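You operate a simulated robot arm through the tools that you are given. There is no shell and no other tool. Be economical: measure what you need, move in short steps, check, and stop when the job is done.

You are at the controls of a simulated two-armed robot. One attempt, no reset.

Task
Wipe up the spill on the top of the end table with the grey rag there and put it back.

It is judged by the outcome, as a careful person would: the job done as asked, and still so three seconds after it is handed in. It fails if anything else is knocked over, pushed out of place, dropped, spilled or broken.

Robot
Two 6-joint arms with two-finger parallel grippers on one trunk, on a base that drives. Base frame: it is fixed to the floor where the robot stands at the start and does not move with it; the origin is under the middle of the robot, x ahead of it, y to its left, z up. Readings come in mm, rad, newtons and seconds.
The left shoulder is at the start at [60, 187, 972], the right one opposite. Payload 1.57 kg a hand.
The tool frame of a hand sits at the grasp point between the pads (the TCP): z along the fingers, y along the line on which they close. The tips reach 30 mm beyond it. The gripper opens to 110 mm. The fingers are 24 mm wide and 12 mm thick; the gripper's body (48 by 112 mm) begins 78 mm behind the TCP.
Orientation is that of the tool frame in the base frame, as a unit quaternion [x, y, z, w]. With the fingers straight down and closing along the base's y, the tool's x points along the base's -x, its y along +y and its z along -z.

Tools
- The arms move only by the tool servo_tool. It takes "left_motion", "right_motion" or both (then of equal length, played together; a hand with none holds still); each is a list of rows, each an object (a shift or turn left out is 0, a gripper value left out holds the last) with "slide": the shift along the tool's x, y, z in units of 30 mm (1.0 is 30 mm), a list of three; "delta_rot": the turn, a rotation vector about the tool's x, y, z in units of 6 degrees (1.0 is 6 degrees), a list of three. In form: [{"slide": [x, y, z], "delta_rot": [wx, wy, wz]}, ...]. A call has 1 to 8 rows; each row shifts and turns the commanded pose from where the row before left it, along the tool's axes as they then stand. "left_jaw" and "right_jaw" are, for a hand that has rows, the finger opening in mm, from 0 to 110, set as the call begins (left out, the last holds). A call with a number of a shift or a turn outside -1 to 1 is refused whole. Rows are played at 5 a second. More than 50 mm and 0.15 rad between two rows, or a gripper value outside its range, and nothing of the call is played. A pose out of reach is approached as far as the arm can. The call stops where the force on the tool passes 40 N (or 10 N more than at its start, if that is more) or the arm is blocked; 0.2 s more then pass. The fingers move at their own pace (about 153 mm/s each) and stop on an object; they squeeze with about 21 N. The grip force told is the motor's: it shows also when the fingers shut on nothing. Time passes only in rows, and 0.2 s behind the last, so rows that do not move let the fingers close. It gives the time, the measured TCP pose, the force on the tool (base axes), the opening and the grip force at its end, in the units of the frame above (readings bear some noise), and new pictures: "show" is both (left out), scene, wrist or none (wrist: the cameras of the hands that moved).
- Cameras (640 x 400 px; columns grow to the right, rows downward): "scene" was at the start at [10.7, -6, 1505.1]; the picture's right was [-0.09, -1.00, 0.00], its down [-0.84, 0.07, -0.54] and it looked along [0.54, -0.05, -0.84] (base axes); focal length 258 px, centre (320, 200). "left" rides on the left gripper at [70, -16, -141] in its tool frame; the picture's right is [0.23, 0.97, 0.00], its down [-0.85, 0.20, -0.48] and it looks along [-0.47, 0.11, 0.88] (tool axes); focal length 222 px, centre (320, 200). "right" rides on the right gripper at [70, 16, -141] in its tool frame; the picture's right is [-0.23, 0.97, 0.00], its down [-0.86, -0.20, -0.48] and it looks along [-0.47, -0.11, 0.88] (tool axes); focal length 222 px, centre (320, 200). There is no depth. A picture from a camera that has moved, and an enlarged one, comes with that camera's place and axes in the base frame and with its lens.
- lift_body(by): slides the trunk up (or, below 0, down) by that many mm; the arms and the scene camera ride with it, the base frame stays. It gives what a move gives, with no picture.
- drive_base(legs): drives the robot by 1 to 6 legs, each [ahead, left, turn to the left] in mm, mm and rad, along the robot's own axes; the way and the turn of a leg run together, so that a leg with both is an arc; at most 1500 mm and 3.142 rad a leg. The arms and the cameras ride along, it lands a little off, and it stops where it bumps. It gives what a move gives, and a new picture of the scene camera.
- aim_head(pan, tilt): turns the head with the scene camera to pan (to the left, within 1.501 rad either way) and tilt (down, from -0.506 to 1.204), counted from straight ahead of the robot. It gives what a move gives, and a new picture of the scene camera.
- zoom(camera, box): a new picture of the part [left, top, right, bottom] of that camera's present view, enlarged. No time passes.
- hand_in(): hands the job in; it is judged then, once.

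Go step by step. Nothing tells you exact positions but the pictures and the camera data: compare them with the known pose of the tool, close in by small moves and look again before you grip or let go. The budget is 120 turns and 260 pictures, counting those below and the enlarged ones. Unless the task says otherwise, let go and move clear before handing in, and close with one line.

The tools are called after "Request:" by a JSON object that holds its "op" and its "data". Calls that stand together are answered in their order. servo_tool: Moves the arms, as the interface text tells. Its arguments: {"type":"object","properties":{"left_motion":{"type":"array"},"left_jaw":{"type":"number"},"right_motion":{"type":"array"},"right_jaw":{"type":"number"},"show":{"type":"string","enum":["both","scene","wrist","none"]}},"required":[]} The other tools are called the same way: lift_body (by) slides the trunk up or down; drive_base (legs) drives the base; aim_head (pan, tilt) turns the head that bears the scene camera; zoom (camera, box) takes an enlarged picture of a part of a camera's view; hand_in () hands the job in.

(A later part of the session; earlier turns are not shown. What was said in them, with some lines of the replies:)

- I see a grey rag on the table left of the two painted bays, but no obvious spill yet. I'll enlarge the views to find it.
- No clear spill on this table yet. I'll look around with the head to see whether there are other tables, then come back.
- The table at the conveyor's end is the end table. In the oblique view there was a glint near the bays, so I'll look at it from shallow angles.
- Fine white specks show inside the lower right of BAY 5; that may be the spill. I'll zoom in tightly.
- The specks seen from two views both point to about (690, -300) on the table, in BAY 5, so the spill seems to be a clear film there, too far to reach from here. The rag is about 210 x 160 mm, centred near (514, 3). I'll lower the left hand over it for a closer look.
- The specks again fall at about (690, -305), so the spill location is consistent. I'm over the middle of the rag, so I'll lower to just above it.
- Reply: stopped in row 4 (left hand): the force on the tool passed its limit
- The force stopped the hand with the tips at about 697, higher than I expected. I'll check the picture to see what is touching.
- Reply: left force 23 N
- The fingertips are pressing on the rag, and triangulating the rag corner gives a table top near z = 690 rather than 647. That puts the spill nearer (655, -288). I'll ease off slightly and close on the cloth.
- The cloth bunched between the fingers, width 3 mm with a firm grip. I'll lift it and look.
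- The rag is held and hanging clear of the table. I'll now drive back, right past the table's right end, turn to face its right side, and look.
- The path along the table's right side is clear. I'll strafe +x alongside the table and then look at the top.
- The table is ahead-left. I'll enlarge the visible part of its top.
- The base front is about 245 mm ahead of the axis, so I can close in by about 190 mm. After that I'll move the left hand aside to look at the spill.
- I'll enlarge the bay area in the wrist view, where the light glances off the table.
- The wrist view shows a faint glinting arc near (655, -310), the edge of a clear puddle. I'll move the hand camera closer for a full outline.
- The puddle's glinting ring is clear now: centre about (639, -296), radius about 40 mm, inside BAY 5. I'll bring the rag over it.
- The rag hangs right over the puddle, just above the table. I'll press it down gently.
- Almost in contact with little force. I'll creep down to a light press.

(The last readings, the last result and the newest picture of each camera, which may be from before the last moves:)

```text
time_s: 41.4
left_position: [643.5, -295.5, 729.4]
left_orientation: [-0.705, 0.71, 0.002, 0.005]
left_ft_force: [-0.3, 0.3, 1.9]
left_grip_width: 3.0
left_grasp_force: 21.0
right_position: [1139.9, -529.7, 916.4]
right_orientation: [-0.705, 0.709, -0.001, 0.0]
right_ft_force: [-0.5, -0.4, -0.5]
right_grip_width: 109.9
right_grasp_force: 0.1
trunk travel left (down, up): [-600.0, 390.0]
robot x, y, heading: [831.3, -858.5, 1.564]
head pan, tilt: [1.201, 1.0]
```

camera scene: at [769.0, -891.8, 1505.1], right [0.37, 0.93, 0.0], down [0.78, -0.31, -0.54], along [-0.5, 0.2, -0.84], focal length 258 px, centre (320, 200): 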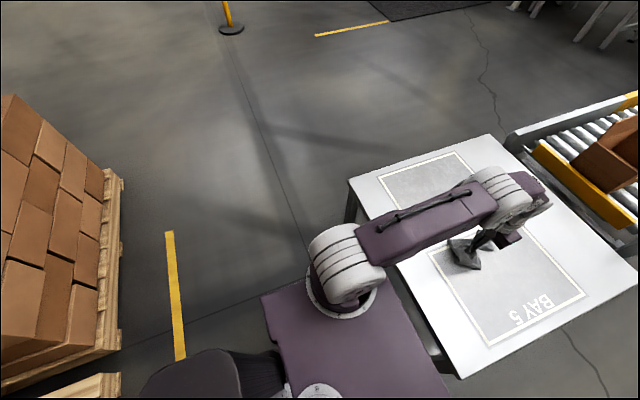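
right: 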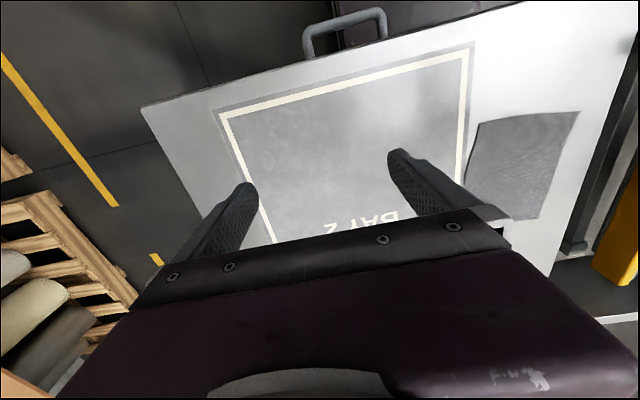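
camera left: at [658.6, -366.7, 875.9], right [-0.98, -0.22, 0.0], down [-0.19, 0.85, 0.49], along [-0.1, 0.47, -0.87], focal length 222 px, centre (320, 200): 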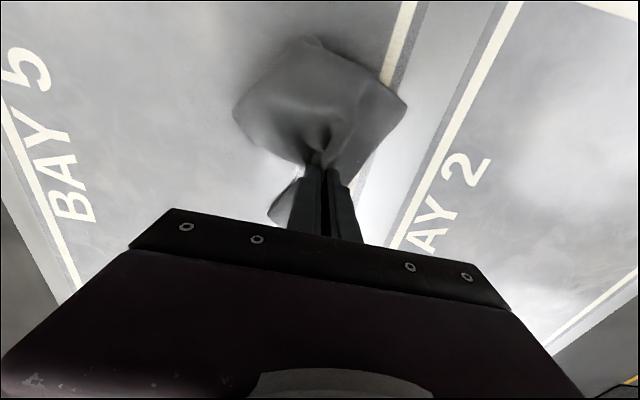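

Request:
{"op": "servo_tool", "data": {"left_motion": [{"slide": [0, 0, 0.06]}, {"slide": [0, 0, 0.04]}, {"slide": [0, 0, 0]}], "show": "none"}}

```text
time_s: 42.2
left_position: [645.3, -295.0, 729.5]
left_orientation: [-0.705, 0.71, 0.003, 0.004]
left_ft_force: [1.1, -3.5, 13.7]
left_grip_width: 3.4
left_grasp_force: 20.6
right_position: [1140.5, -530.8, 916.3]
right_orientation: [-0.704, 0.71, 0.0, 0.001]
right_ft_force: [0.9, 0.5, 0.1]
right_grip_width: 109.9
right_grasp_force: 0.0
trunk travel left (down, up): [-600.0, 390.0]
robot x, y, heading: [833.9, -855.8, 1.565]
head pan, tilt: [1.201, 1.0]
```

Light contact of about 14 N. I'll start raster wiping across the puddle.

Request:
{"op": "servo_tool", "data": {"left_motion": [{"slide": [0.8, -0.9, 0]}, {"slide": [0.8, -0.9, 0]}, {"slide": [0, 0.9, 0]}, {"slide": [0, 0.9, 0]}, {"slide": [0, 0.9, 0]}, {"slide": [0, 0.9, 0]}, {"slide": [-0.6, 0, 0]}, {"slide": [0, -0.9, 0]}], "show": "none"}}

Request:
{"op": "servo_tool", "data": {"left_motion": [{"slide": [0, -0.9, 0]}, {"slide": [0, -0.9, 0]}, {"slide": [0, -0.9, 0]}, {"slide": [-0.6, 0, 0]}, {"slide": [0, 0.9, 0]}, {"slide": [0, 0.9, 0]}, {"slide": [0, 0.9, 0]}, {"slide": [0, 0.9, 0]}], "show": "wrist"}}

```text
time_s: 44.0
left_position: [615.1, -324.0, 728.6]
left_orientation: [-0.705, 0.709, 0.005, 0.006]
left_ft_force: [-7.2, 2.0, 22.5]
left_grip_width: 3.3
left_grasp_force: 20.4
right_position: [1140.3, -532.7, 915.2]
right_orientation: [-0.705, 0.709, 0.001, -0.001]
right_ft_force: [-0.6, 0.5, 0.4]
right_grip_width: 109.9
right_grasp_force: 0.0
trunk travel left (down, up): [-600.0, 390.0]
robot x, y, heading: [833.4, -858.2, 1.567]
head pan, tilt: [1.201, 1.0]
```

```text
time_s: 45.8
left_position: [589.8, -308.1, 728.0]
left_orientation: [-0.704, 0.71, 0.003, 0.005]
left_ft_force: [2.5, 0.3, 6.9]
left_grip_width: 3.1
left_grasp_force: 21.2
right_position: [1140.2, -531.4, 916.4]
right_orientation: [-0.704, 0.71, 0.0, 0.0]
right_ft_force: [1.1, 1.3, -0.4]
right_grip_width: 109.9
right_grasp_force: 0.1
trunk travel left (down, up): [-600.0, 390.0]
robot x, y, heading: [829.9, -858.9, 1.563]
head pan, tilt: [1.201, 1.0]
camera left: at [604.4, -379.2, 870.2], right [-0.98, -0.22, -0.01], down [-0.19, 0.85, 0.49], along [-0.1, 0.48, -0.87], focal length 222 px, centre (320, 200)
```

left: 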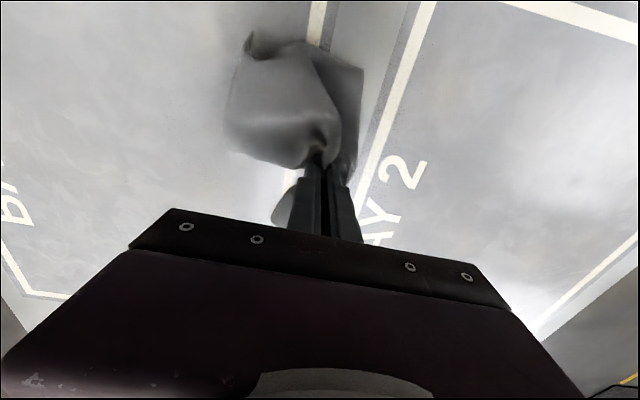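

Wiping works with steady contact. I'll continue the raster toward the far side of the puddle.

Request:
{"op": "servo_tool", "data": {"left_motion": [{"slide": [-0.6, 0, 0]}, {"slide": [0, -0.9, 0]}, {"slide": [0, -0.9, 0]}, {"slide": [0, -0.9, 0]}, {"slide": [0, -0.9, 0]}, {"slide": [-0.6, 0, 0]}, {"slide": [0, 0.9, 0]}, {"slide": [0, 0.9, 0]}], "show": "none"}}

Request:
{"op": "servo_tool", "data": {"left_motion": [{"slide": [0, 0.8, 0]}, {"slide": [0, 0.7, 0]}, {"slide": [-0.6, 0, 0]}, {"slide": [0, -0.9, 0]}, {"slide": [0, -0.9, 0]}, {"slide": [0, -0.9, 0]}, {"slide": [-0.5, 0, 0]}, {"slide": [0, 0.9, 0]}], "show": "none"}}

Request:
{"op": "servo_tool", "data": {"left_motion": [{"slide": [0, 0.9, 0]}, {"slide": [0, 0.7, 0]}, {"slide": [0.9, 0, 0]}, {"slide": [0.9, 0, 0]}, {"slide": [0.9, 0, 0]}, {"slide": [0.9, 0, 0]}, {"slide": [0.9, 0, 0]}, {"slide": [0, -0.6, 0]}], "show": "none"}}

Request:
{"op": "servo_tool", "data": {"left_motion": [{"slide": [-0.9, 0, 0]}, {"slide": [-0.9, 0, 0]}, {"slide": [-0.9, 0, 0]}, {"slide": [-0.9, 0, 0]}, {"slide": [0, -0.7, 0]}, {"slide": [0.9, 0, 0]}, {"slide": [0.9, 0, 0]}, {"slide": [0.9, 0, 0]}], "show": "wrist"}}

```text
time_s: 47.6
left_position: [644.3, -269.8, 730.1]
left_orientation: [-0.704, 0.71, 0.002, 0.005]
left_ft_force: [1.1, 0.6, 3.5]
left_grip_width: 2.9
left_grasp_force: 20.7
right_position: [1139.8, -529.5, 915.5]
right_orientation: [-0.704, 0.71, 0.0, 0.0]
right_ft_force: [-0.5, -0.4, -0.6]
right_grip_width: 109.9
right_grasp_force: 0.1
trunk travel left (down, up): [-600.0, 390.0]
robot x, y, heading: [831.2, -855.4, 1.566]
head pan, tilt: [1.201, 1.0]
```

```text
time_s: 49.4
left_position: [654.6, -267.6, 729.4]
left_orientation: [-0.704, 0.71, 0.002, 0.005]
left_ft_force: [3.4, 0.6, 8.5]
left_grip_width: 3.3
left_grasp_force: 20.9
left hand out of reach, approached as far as the arm can: row 3, 7
right_position: [1139.8, -531.4, 913.8]
right_orientation: [-0.705, 0.71, 0.001, 0.001]
right_ft_force: [0.6, 1.0, 0.4]
right_grip_width: 110.0
right_grasp_force: 0.0
trunk travel left (down, up): [-600.0, 390.0]
robot x, y, heading: [834.8, -857.0, 1.562]
head pan, tilt: [1.201, 1.0]
```

```text
time_s: 51.2
left_position: [622.4, -400.4, 730.1]
left_orientation: [-0.705, 0.71, 0.003, 0.004]
left_ft_force: [-2.8, -0.2, 9.0]
left_grip_width: 3.0
left_grasp_force: 20.8
right_position: [1141.2, -532.8, 916.5]
right_orientation: [-0.705, 0.709, 0.001, 0.0]
right_ft_force: [0.4, 0.6, -0.4]
right_grip_width: 110.3
right_grasp_force: 0.1
trunk travel left (down, up): [-600.0, 390.0]
robot x, y, heading: [830.7, -855.1, 1.562]
head pan, tilt: [1.201, 1.0]
```

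```text
time_s: 53.0
left_position: [644.8, -374.6, 731.4]
left_orientation: [-0.704, 0.71, 0.003, 0.005]
left_ft_force: [-0.4, 0.2, 0.9]
left_grip_width: 2.7
left_grasp_force: 20.9
right_position: [1141.7, -531.5, 915.8]
right_orientation: [-0.705, 0.709, 0.001, -0.001]
right_ft_force: [-0.2, -0.2, 0.2]
right_grip_width: 110.0
right_grasp_force: 0.1
trunk travel left (down, up): [-600.0, 390.0]
robot x, y, heading: [832.6, -859.6, 1.56]
head pan, tilt: [1.201, 1.0]
camera left: at [659.8, -445.4, 871.0], right [-0.98, -0.22, 0.0], down [-0.19, 0.85, 0.49], along [-0.1, 0.48, -0.87], focal length 222 px, centre (320, 200)
```

left: 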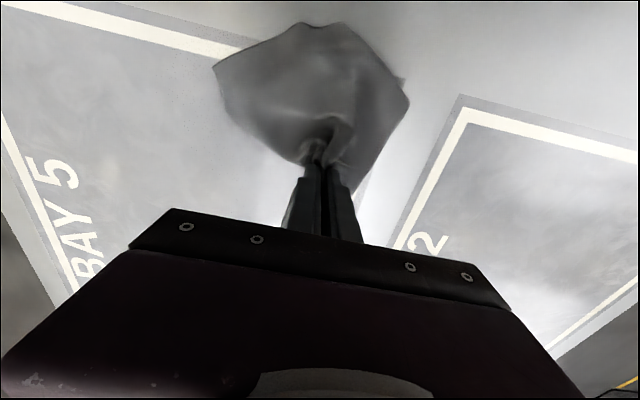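

I'll lift and return to the earlier viewing pose to check for the puddle ring.

Request:
{"op": "servo_tool", "data": {"left_motion": [{"slide": [0, 0, -0.9]}, {"slide": [0, 0, -0.9]}, {"slide": [0, -0.6, -1.0]}, {"slide": [0, -1.0, -1.0]}, {"slide": [0, -1.0, -1.0]}, {"slide": [0, -1.0, -1.0]}, {"slide": [0, -1.0, -0.6]}, {"slide": [0, -1.0, 0]}], "show": "none"}}

Request:
{"op": "servo_tool", "data": {"left_motion": [{"slide": [-0.2, -1.0, 0]}, {"slide": [-0.2, -1.0, 0]}, {"slide": [-0.3, -1.0, 0]}, {"slide": [0, -0.8, 0]}], "show": "wrist"}}

Request:
{"op": "zoom", "data": {"camera": "left", "box": [370, 60, 640, 230]}}

```text
time_s: 54.8
left_position: [814.0, -377.9, 920.7]
left_orientation: [-0.705, 0.71, 0.003, 0.004]
left_ft_force: [0.9, 0.1, -0.5]
left_grip_width: 3.1
left_grasp_force: 20.6
right_position: [1140.6, -530.4, 914.7]
right_orientation: [-0.704, 0.71, -0.001, 0.0]
right_ft_force: [1.1, -0.9, 0.0]
right_grip_width: 110.0
right_grasp_force: 0.1
trunk travel left (down, up): [-600.0, 390.0]
robot x, y, heading: [830.4, -857.5, 1.562]
head pan, tilt: [1.201, 1.0]
```

```text
time_s: 55.8
left_position: [925.0, -355.9, 922.9]
left_orientation: [-0.704, 0.71, 0.002, 0.004]
left_ft_force: [-0.1, 0.0, -0.3]
left_grip_width: 3.2
left_grasp_force: 20.7
right_position: [1140.2, -529.4, 914.5]
right_orientation: [-0.704, 0.71, 0.0, 0.0]
right_ft_force: [0.5, -0.7, 1.2]
right_grip_width: 110.1
right_grasp_force: 0.1
trunk travel left (down, up): [-600.0, 390.0]
robot x, y, heading: [833.6, -858.8, 1.562]
head pan, tilt: [1.201, 1.0]
camera left: at [940.3, -427.1, 1062.9], right [-0.98, -0.22, 0.0], down [-0.19, 0.85, 0.49], along [-0.1, 0.47, -0.87], focal length 222 px, centre (320, 200)
```

left: 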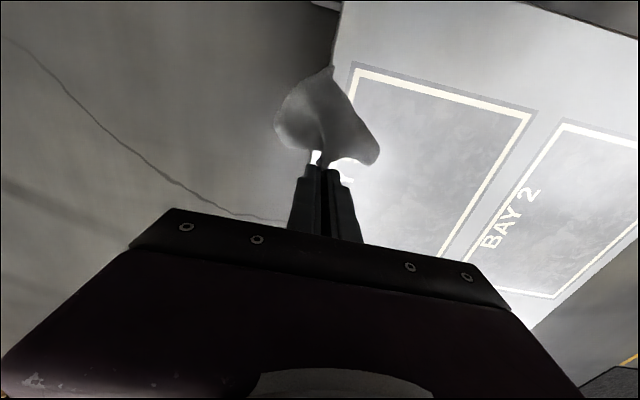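

```text
2.35 times, centred on (505, 145) of left
camera zoom: at [940.3, -427.1, 1062.9], right [-0.98, -0.22, 0.0], down [-0.19, 0.85, 0.49], along [-0.1, 0.47, -0.87], focal length 523 px, centre (-115, 329)
```

zoom: 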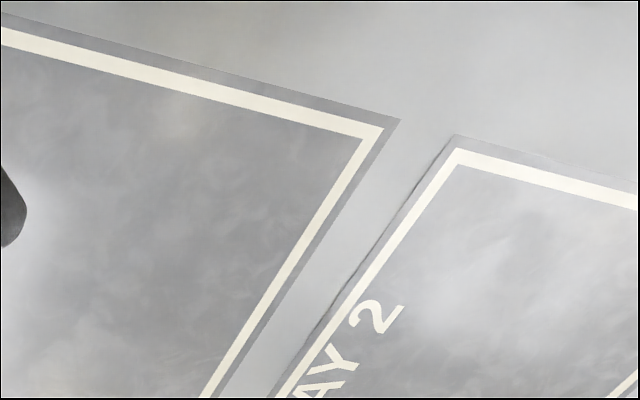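

The puddle ring is gone. I'll drive back the way I came, to the starting place, to return the rag.

Request:
{"op": "drive_base", "data": {"legs": [[-190, 0, 0], [0, 966, 0], [0, 0, -1.562]]}}

```text
time_s: 65.7
left_position: [378.8, -1129.4, 922.2]
left_orientation: [-0.001, 1.0, -0.001, 0.004]
left_ft_force: [-0.5, 0.1, 0.7]
left_grip_width: 3.2
left_grasp_force: 20.8
right_position: [207.3, -1346.4, 915.2]
right_orientation: [-0.003, 1.0, 0.0, 0.0]
right_ft_force: [-0.1, -0.2, 0.3]
right_grip_width: 110.0
right_grasp_force: 0.0
trunk travel left (down, up): [-600.0, 390.0]
robot x, y, heading: [-122.6, -1045.8, 0.007]
head pan, tilt: [1.201, 1.0]
camera scene: at [-157.7, -978.0, 1505.1], right [0.93, -0.36, 0.0], down [-0.3, -0.79, -0.54], along [0.19, 0.5, -0.84], focal length 258 px, centre (320, 200)
```

scene: 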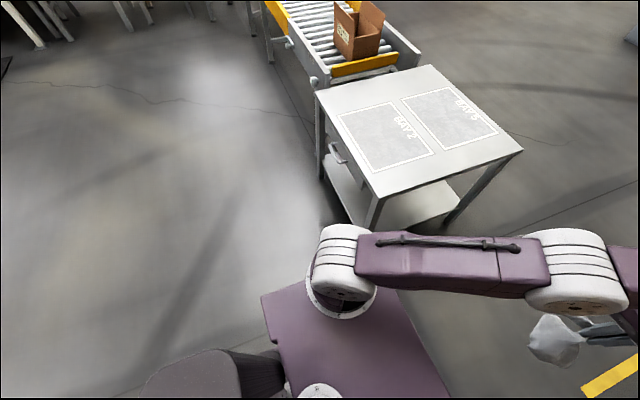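

The view of the whole table is good here; I'll enlarge it to double-check, then drive back to the start spot.

Request:
{"op": "zoom", "data": {"camera": "scene", "box": [310, 60, 530, 200]}}

Request:
{"op": "drive_base", "data": {"legs": [[0, 1046, -0.007], [115, 0, 0]]}}

Request:
{"op": "aim_head", "data": {"pan": -0.1, "tilt": 1.0}}

```text
2.86 times, centred on (420, 130) of scene
camera zoom: at [-157.7, -978.0, 1505.1], right [0.93, -0.36, 0.0], down [-0.3, -0.79, -0.54], along [0.19, 0.5, -0.84], focal length 739 px, centre (34, 400)
```

zoom: 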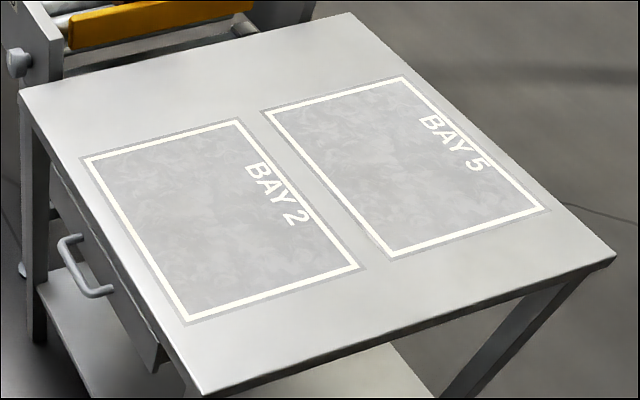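

```text
time_s: 71.9
left_position: [504.2, -116.2, 922.0]
left_orientation: [0.017, 1.0, -0.001, 0.004]
left_ft_force: [0.6, 0.2, 0.2]
left_grip_width: 3.4
left_grasp_force: 21.0
right_position: [322.7, -326.7, 915.9]
right_orientation: [0.017, 1.0, 0.0, -0.001]
right_ft_force: [0.5, 0.2, -0.1]
right_grip_width: 110.0
right_grasp_force: 0.2
trunk travel left (down, up): [-600.0, 390.0]
robot x, y, heading: [2.0, -11.2, -0.032]
head pan, tilt: [1.201, 1.0]
camera scene: at [-27.3, 56.1, 1505.1], right [0.92, -0.39, 0.0], down [-0.33, -0.77, -0.54], along [0.21, 0.5, -0.84], focal length 258 px, centre (320, 200)
```

scene: 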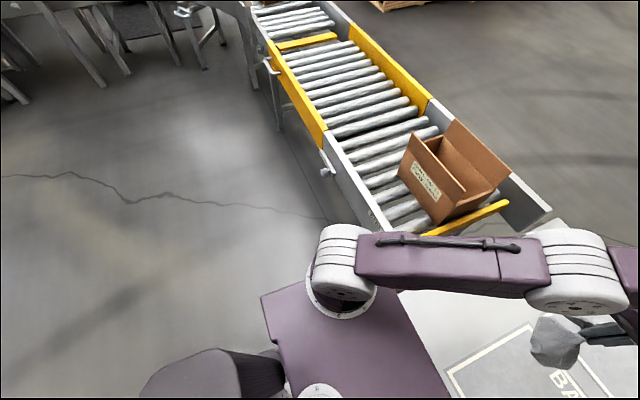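

```text
time_s: 73.4
left_position: [503.4, -114.4, 923.0]
left_orientation: [0.016, 1.0, -0.002, 0.004]
left_ft_force: [0.8, 0.6, 0.1]
left_grip_width: 3.3
left_grasp_force: 20.8
right_position: [322.7, -326.3, 915.5]
right_orientation: [0.017, 1.0, 0.0, 0.0]
right_ft_force: [-0.6, -0.3, -0.2]
right_grip_width: 110.2
right_grasp_force: 0.0
trunk travel left (down, up): [-600.0, 390.0]
robot x, y, heading: [7.3, -8.2, -0.028]
head pan, tilt: [-0.099, 1.0]
camera scene: at [14.4, -17.1, 1505.1], right [-0.13, -0.99, 0.0], down [-0.83, 0.11, -0.54], along [0.54, -0.07, -0.84], focal length 258 px, centre (320, 200)
```

scene: 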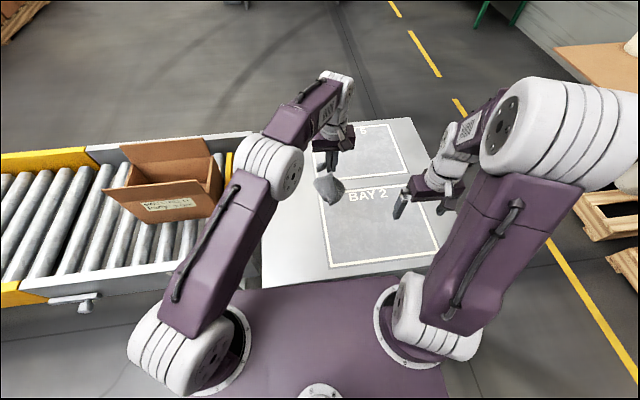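

The table looks clean. I'll bring the rag above its original spot, where I pinched it at about (511, 3), and lower it.

Request:
{"op": "servo_tool", "data": {"left_motion": [{"slide": [0, 1.0, 0]}, {"slide": [0, 1.0, 0]}, {"slide": [0, 1.0, 0.5]}, {"slide": [-0.3, 0.9, 0.9]}, {"slide": [0, 0, 0.9]}, {"slide": [0, 0, 0.9]}, {"slide": [0, 0, 0.9]}, {"slide": [0, 0, 0.9]}]}}

```text
time_s: 75.2
left_position: [520.8, -1.6, 772.4]
left_orientation: [0.016, 1.0, -0.003, 0.005]
left_ft_force: [0.0, -0.5, -0.2]
left_grip_width: 3.0
left_grasp_force: 20.9
right_position: [323.0, -325.3, 914.4]
right_orientation: [0.017, 1.0, 0.0, -0.001]
right_ft_force: [-0.4, -0.1, -0.4]
right_grip_width: 110.2
right_grasp_force: 0.1
trunk travel left (down, up): [-600.0, 390.0]
robot x, y, heading: [5.5, -9.9, -0.034]
head pan, tilt: [-0.099, 1.0]
camera scene: at [15.0, -17.2, 1505.1], right [-0.13, -0.99, 0.0], down [-0.83, 0.11, -0.54], along [0.54, -0.07, -0.84], focal length 258 px, centre (320, 200)
camera left: at [447.3, -14.4, 913.4], right [-0.19, 0.98, 0.0], down [0.86, 0.17, 0.49], along [0.48, 0.09, -0.87], focal length 222 px, centre (320, 200)
```

scene: 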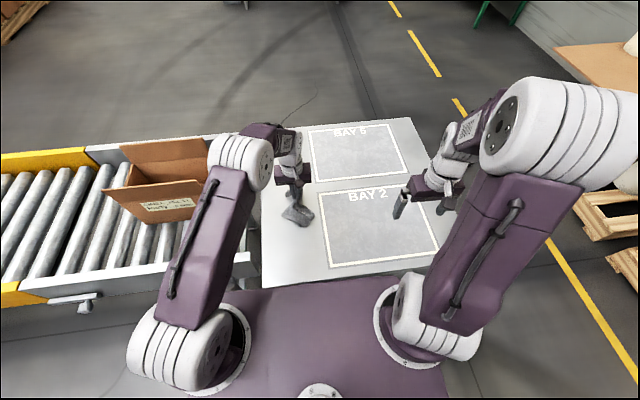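
left: 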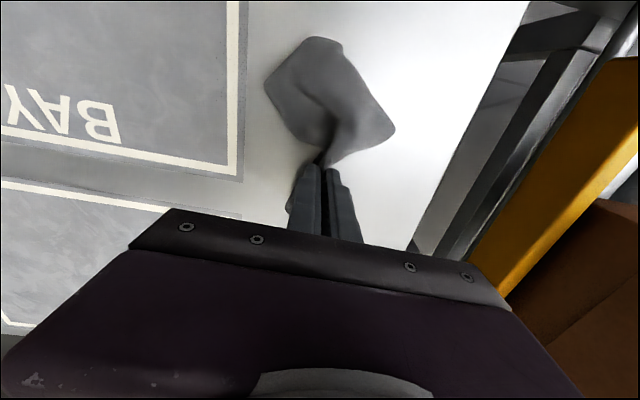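

The rag is reaching the table at its spot. I'll lower the last bit and open.

Request:
{"op": "servo_tool", "data": {"left_motion": [{"slide": [0.15, 0.1, 0.6]}, {"slide": [0.15, 0.1, 0.5]}, {"slide": [0, 0, 0.15]}, {"slide": [0, 0, 0]}], "show": "none"}}

Request:
{"op": "servo_tool", "data": {"left_motion": [{"slide": [0, 0, 0]}, {"slide": [0, 0, 0]}, {"slide": [0, 0, 0]}], "left_jaw": 80}}

```text
time_s: 76.2
left_position: [508.8, 7.2, 735.1]
left_orientation: [0.017, 1.0, -0.003, 0.004]
left_ft_force: [0.3, -0.2, 2.6]
left_grip_width: 3.0
left_grasp_force: 21.1
right_position: [322.8, -325.6, 914.7]
right_orientation: [0.017, 1.0, 0.0, 0.0]
right_ft_force: [-0.2, -0.8, -0.5]
right_grip_width: 110.0
right_grasp_force: 0.0
trunk travel left (down, up): [-600.0, 390.0]
robot x, y, heading: [3.6, -9.5, -0.031]
head pan, tilt: [-0.099, 1.0]
```

```text
time_s: 77.0
left_position: [508.6, 7.5, 735.8]
left_orientation: [0.017, 1.0, -0.001, 0.004]
left_ft_force: [0.1, -0.2, 0.4]
left_grip_width: 80.1
left_grasp_force: 0.1
right_position: [323.4, -325.3, 914.2]
right_orientation: [0.016, 1.0, 0.0, 0.001]
right_ft_force: [0.7, 0.0, -0.9]
right_grip_width: 110.1
right_grasp_force: 0.0
trunk travel left (down, up): [-600.0, 390.0]
robot x, y, heading: [2.6, -9.6, -0.034]
head pan, tilt: [-0.099, 1.0]
camera scene: at [14.4, -17.1, 1505.1], right [-0.13, -0.99, 0.0], down [-0.83, 0.11, -0.54], along [0.54, -0.07, -0.84], focal length 258 px, centre (320, 200)
camera left: at [436.2, -7.2, 876.2], right [-0.19, 0.98, 0.0], down [0.86, 0.17, 0.49], along [0.48, 0.09, -0.87], focal length 222 px, centre (320, 200)
```

scene: 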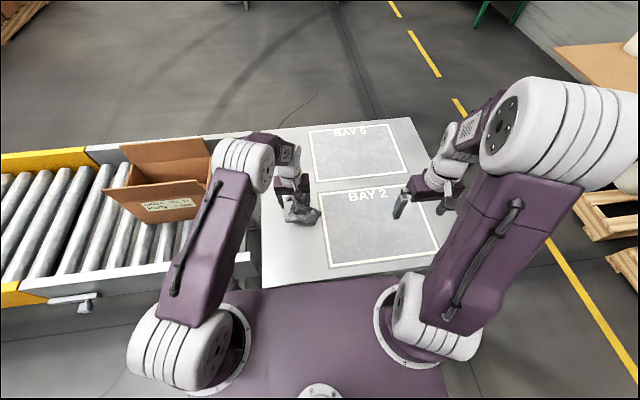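
left: 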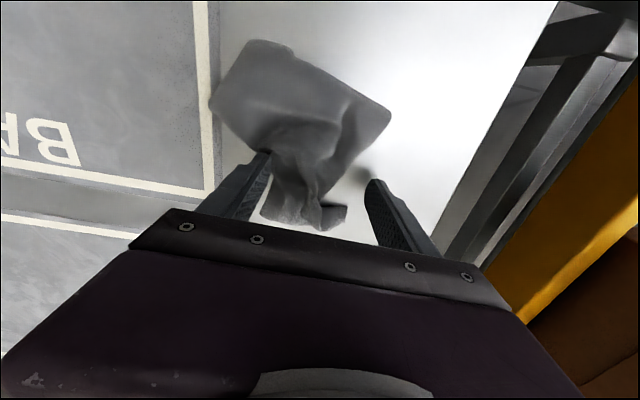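

The rag is released in its spot. I'll raise the hand clear and look at it.

Request:
{"op": "servo_tool", "data": {"left_motion": [{"slide": [0, 0, -0.5]}, {"slide": [0, 0, -0.9]}, {"slide": [0, 0, -0.9]}, {"slide": [0.5, 0, -1.0]}, {"slide": [0.9, 0, -1.0]}, {"slide": [0.9, 0, -1.0]}, {"slide": [0.6, 0, -0.9]}]}}

Request:
{"op": "zoom", "data": {"camera": "left", "box": [180, 0, 460, 220]}}

```text
time_s: 78.6
left_position: [420.4, 10.9, 921.1]
left_orientation: [0.016, 1.0, -0.002, 0.004]
left_ft_force: [0.2, -0.3, -0.2]
left_grip_width: 80.1
left_grasp_force: 0.2
right_position: [322.7, -325.3, 916.8]
right_orientation: [0.017, 1.0, -0.001, 0.0]
right_ft_force: [0.4, -0.8, -0.6]
right_grip_width: 110.1
right_grasp_force: 0.1
trunk travel left (down, up): [-600.0, 390.0]
robot x, y, heading: [5.8, -9.0, -0.035]
head pan, tilt: [-0.099, 1.0]
camera scene: at [13.1, -17.0, 1505.1], right [-0.13, -0.99, 0.0], down [-0.83, 0.11, -0.54], along [0.54, -0.07, -0.84], focal length 258 px, centre (320, 200)
camera left: at [349.3, -1.7, 1062.3], right [-0.19, 0.98, 0.0], down [0.86, 0.17, 0.49], along [0.48, 0.09, -0.87], focal length 222 px, centre (320, 200)
```

scene: 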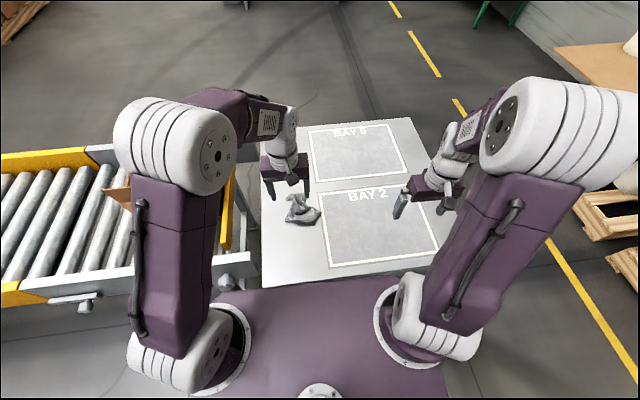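
left: 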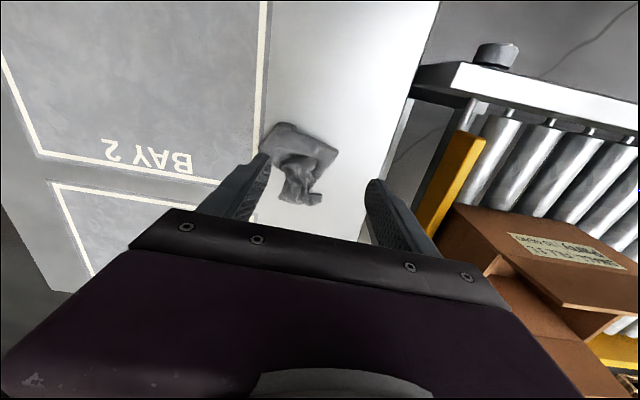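

```text
1.82 times, centred on (320, 110) of left
camera zoom: at [349.3, -1.7, 1062.3], right [-0.19, 0.98, 0.0], down [0.86, 0.17, 0.49], along [0.48, 0.09, -0.87], focal length 404 px, centre (320, 364)
```

zoom: 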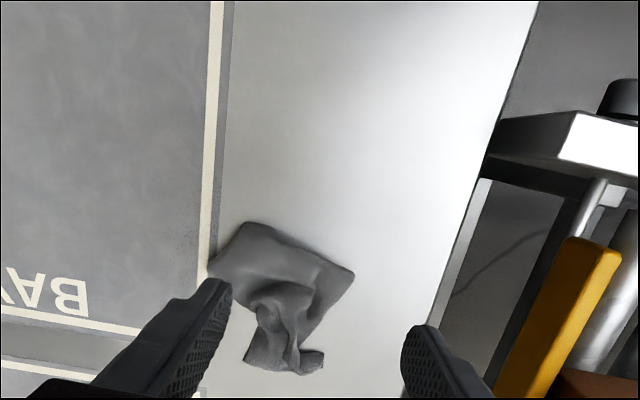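

The rag lies at about (486, -16), within its original footprint. One last oblique check of the bay where the glints appeared earlier.

Request:
{"op": "aim_head", "data": {"pan": -1.0, "tilt": 0.9}}

Request:
{"op": "zoom", "data": {"camera": "scene", "box": [0, 150, 340, 400]}}

```text
time_s: 79.8
left_position: [423.6, 10.4, 921.4]
left_orientation: [0.017, 1.0, -0.001, 0.004]
left_ft_force: [-0.5, 0.5, 0.6]
left_grip_width: 80.2
left_grasp_force: 0.0
right_position: [323.8, -325.1, 915.1]
right_orientation: [0.017, 1.0, 0.0, 0.0]
right_ft_force: [-0.6, 0.0, 0.5]
right_grip_width: 109.9
right_grasp_force: 0.1
trunk travel left (down, up): [-600.0, 390.0]
robot x, y, heading: [5.6, -8.8, -0.034]
head pan, tilt: [-1.0, 0.901]
camera scene: at [-15.9, -72.7, 1512.3], right [-0.86, -0.51, 0.0], down [-0.4, 0.67, -0.62], along [0.32, -0.53, -0.78], focal length 258 px, centre (320, 200)
```

scene: 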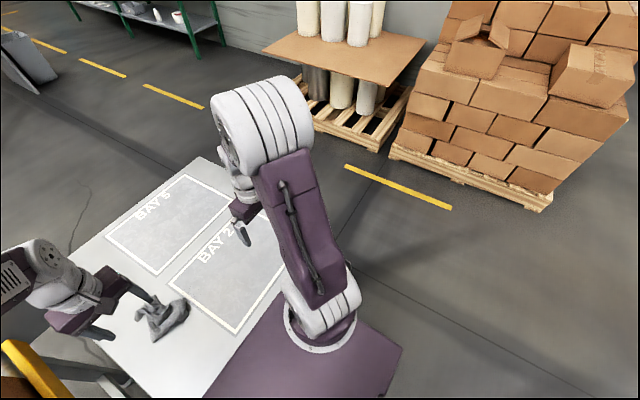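

```text
1.60 times, centred on (170, 275) of scene
camera zoom: at [-15.9, -72.7, 1512.3], right [-0.86, -0.51, 0.0], down [-0.4, 0.67, -0.62], along [0.32, -0.53, -0.78], focal length 414 px, centre (560, 80)
```

zoom: 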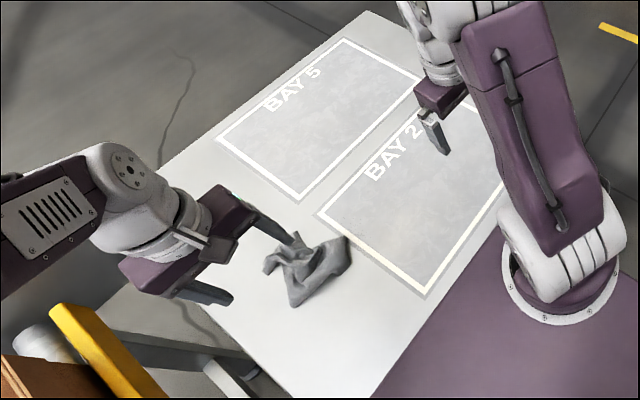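

The glints are gone, the rag is back in its spot, and both hands are clear, so I'm handing in.

Request:
{"op": "hand_in", "data": {}}

```text
The job is handed in.
```

I wiped up the clear spill in BAY 5 on the end table and put the grey rag back in its original spot, though it is crumpled rather than laid flat as before.
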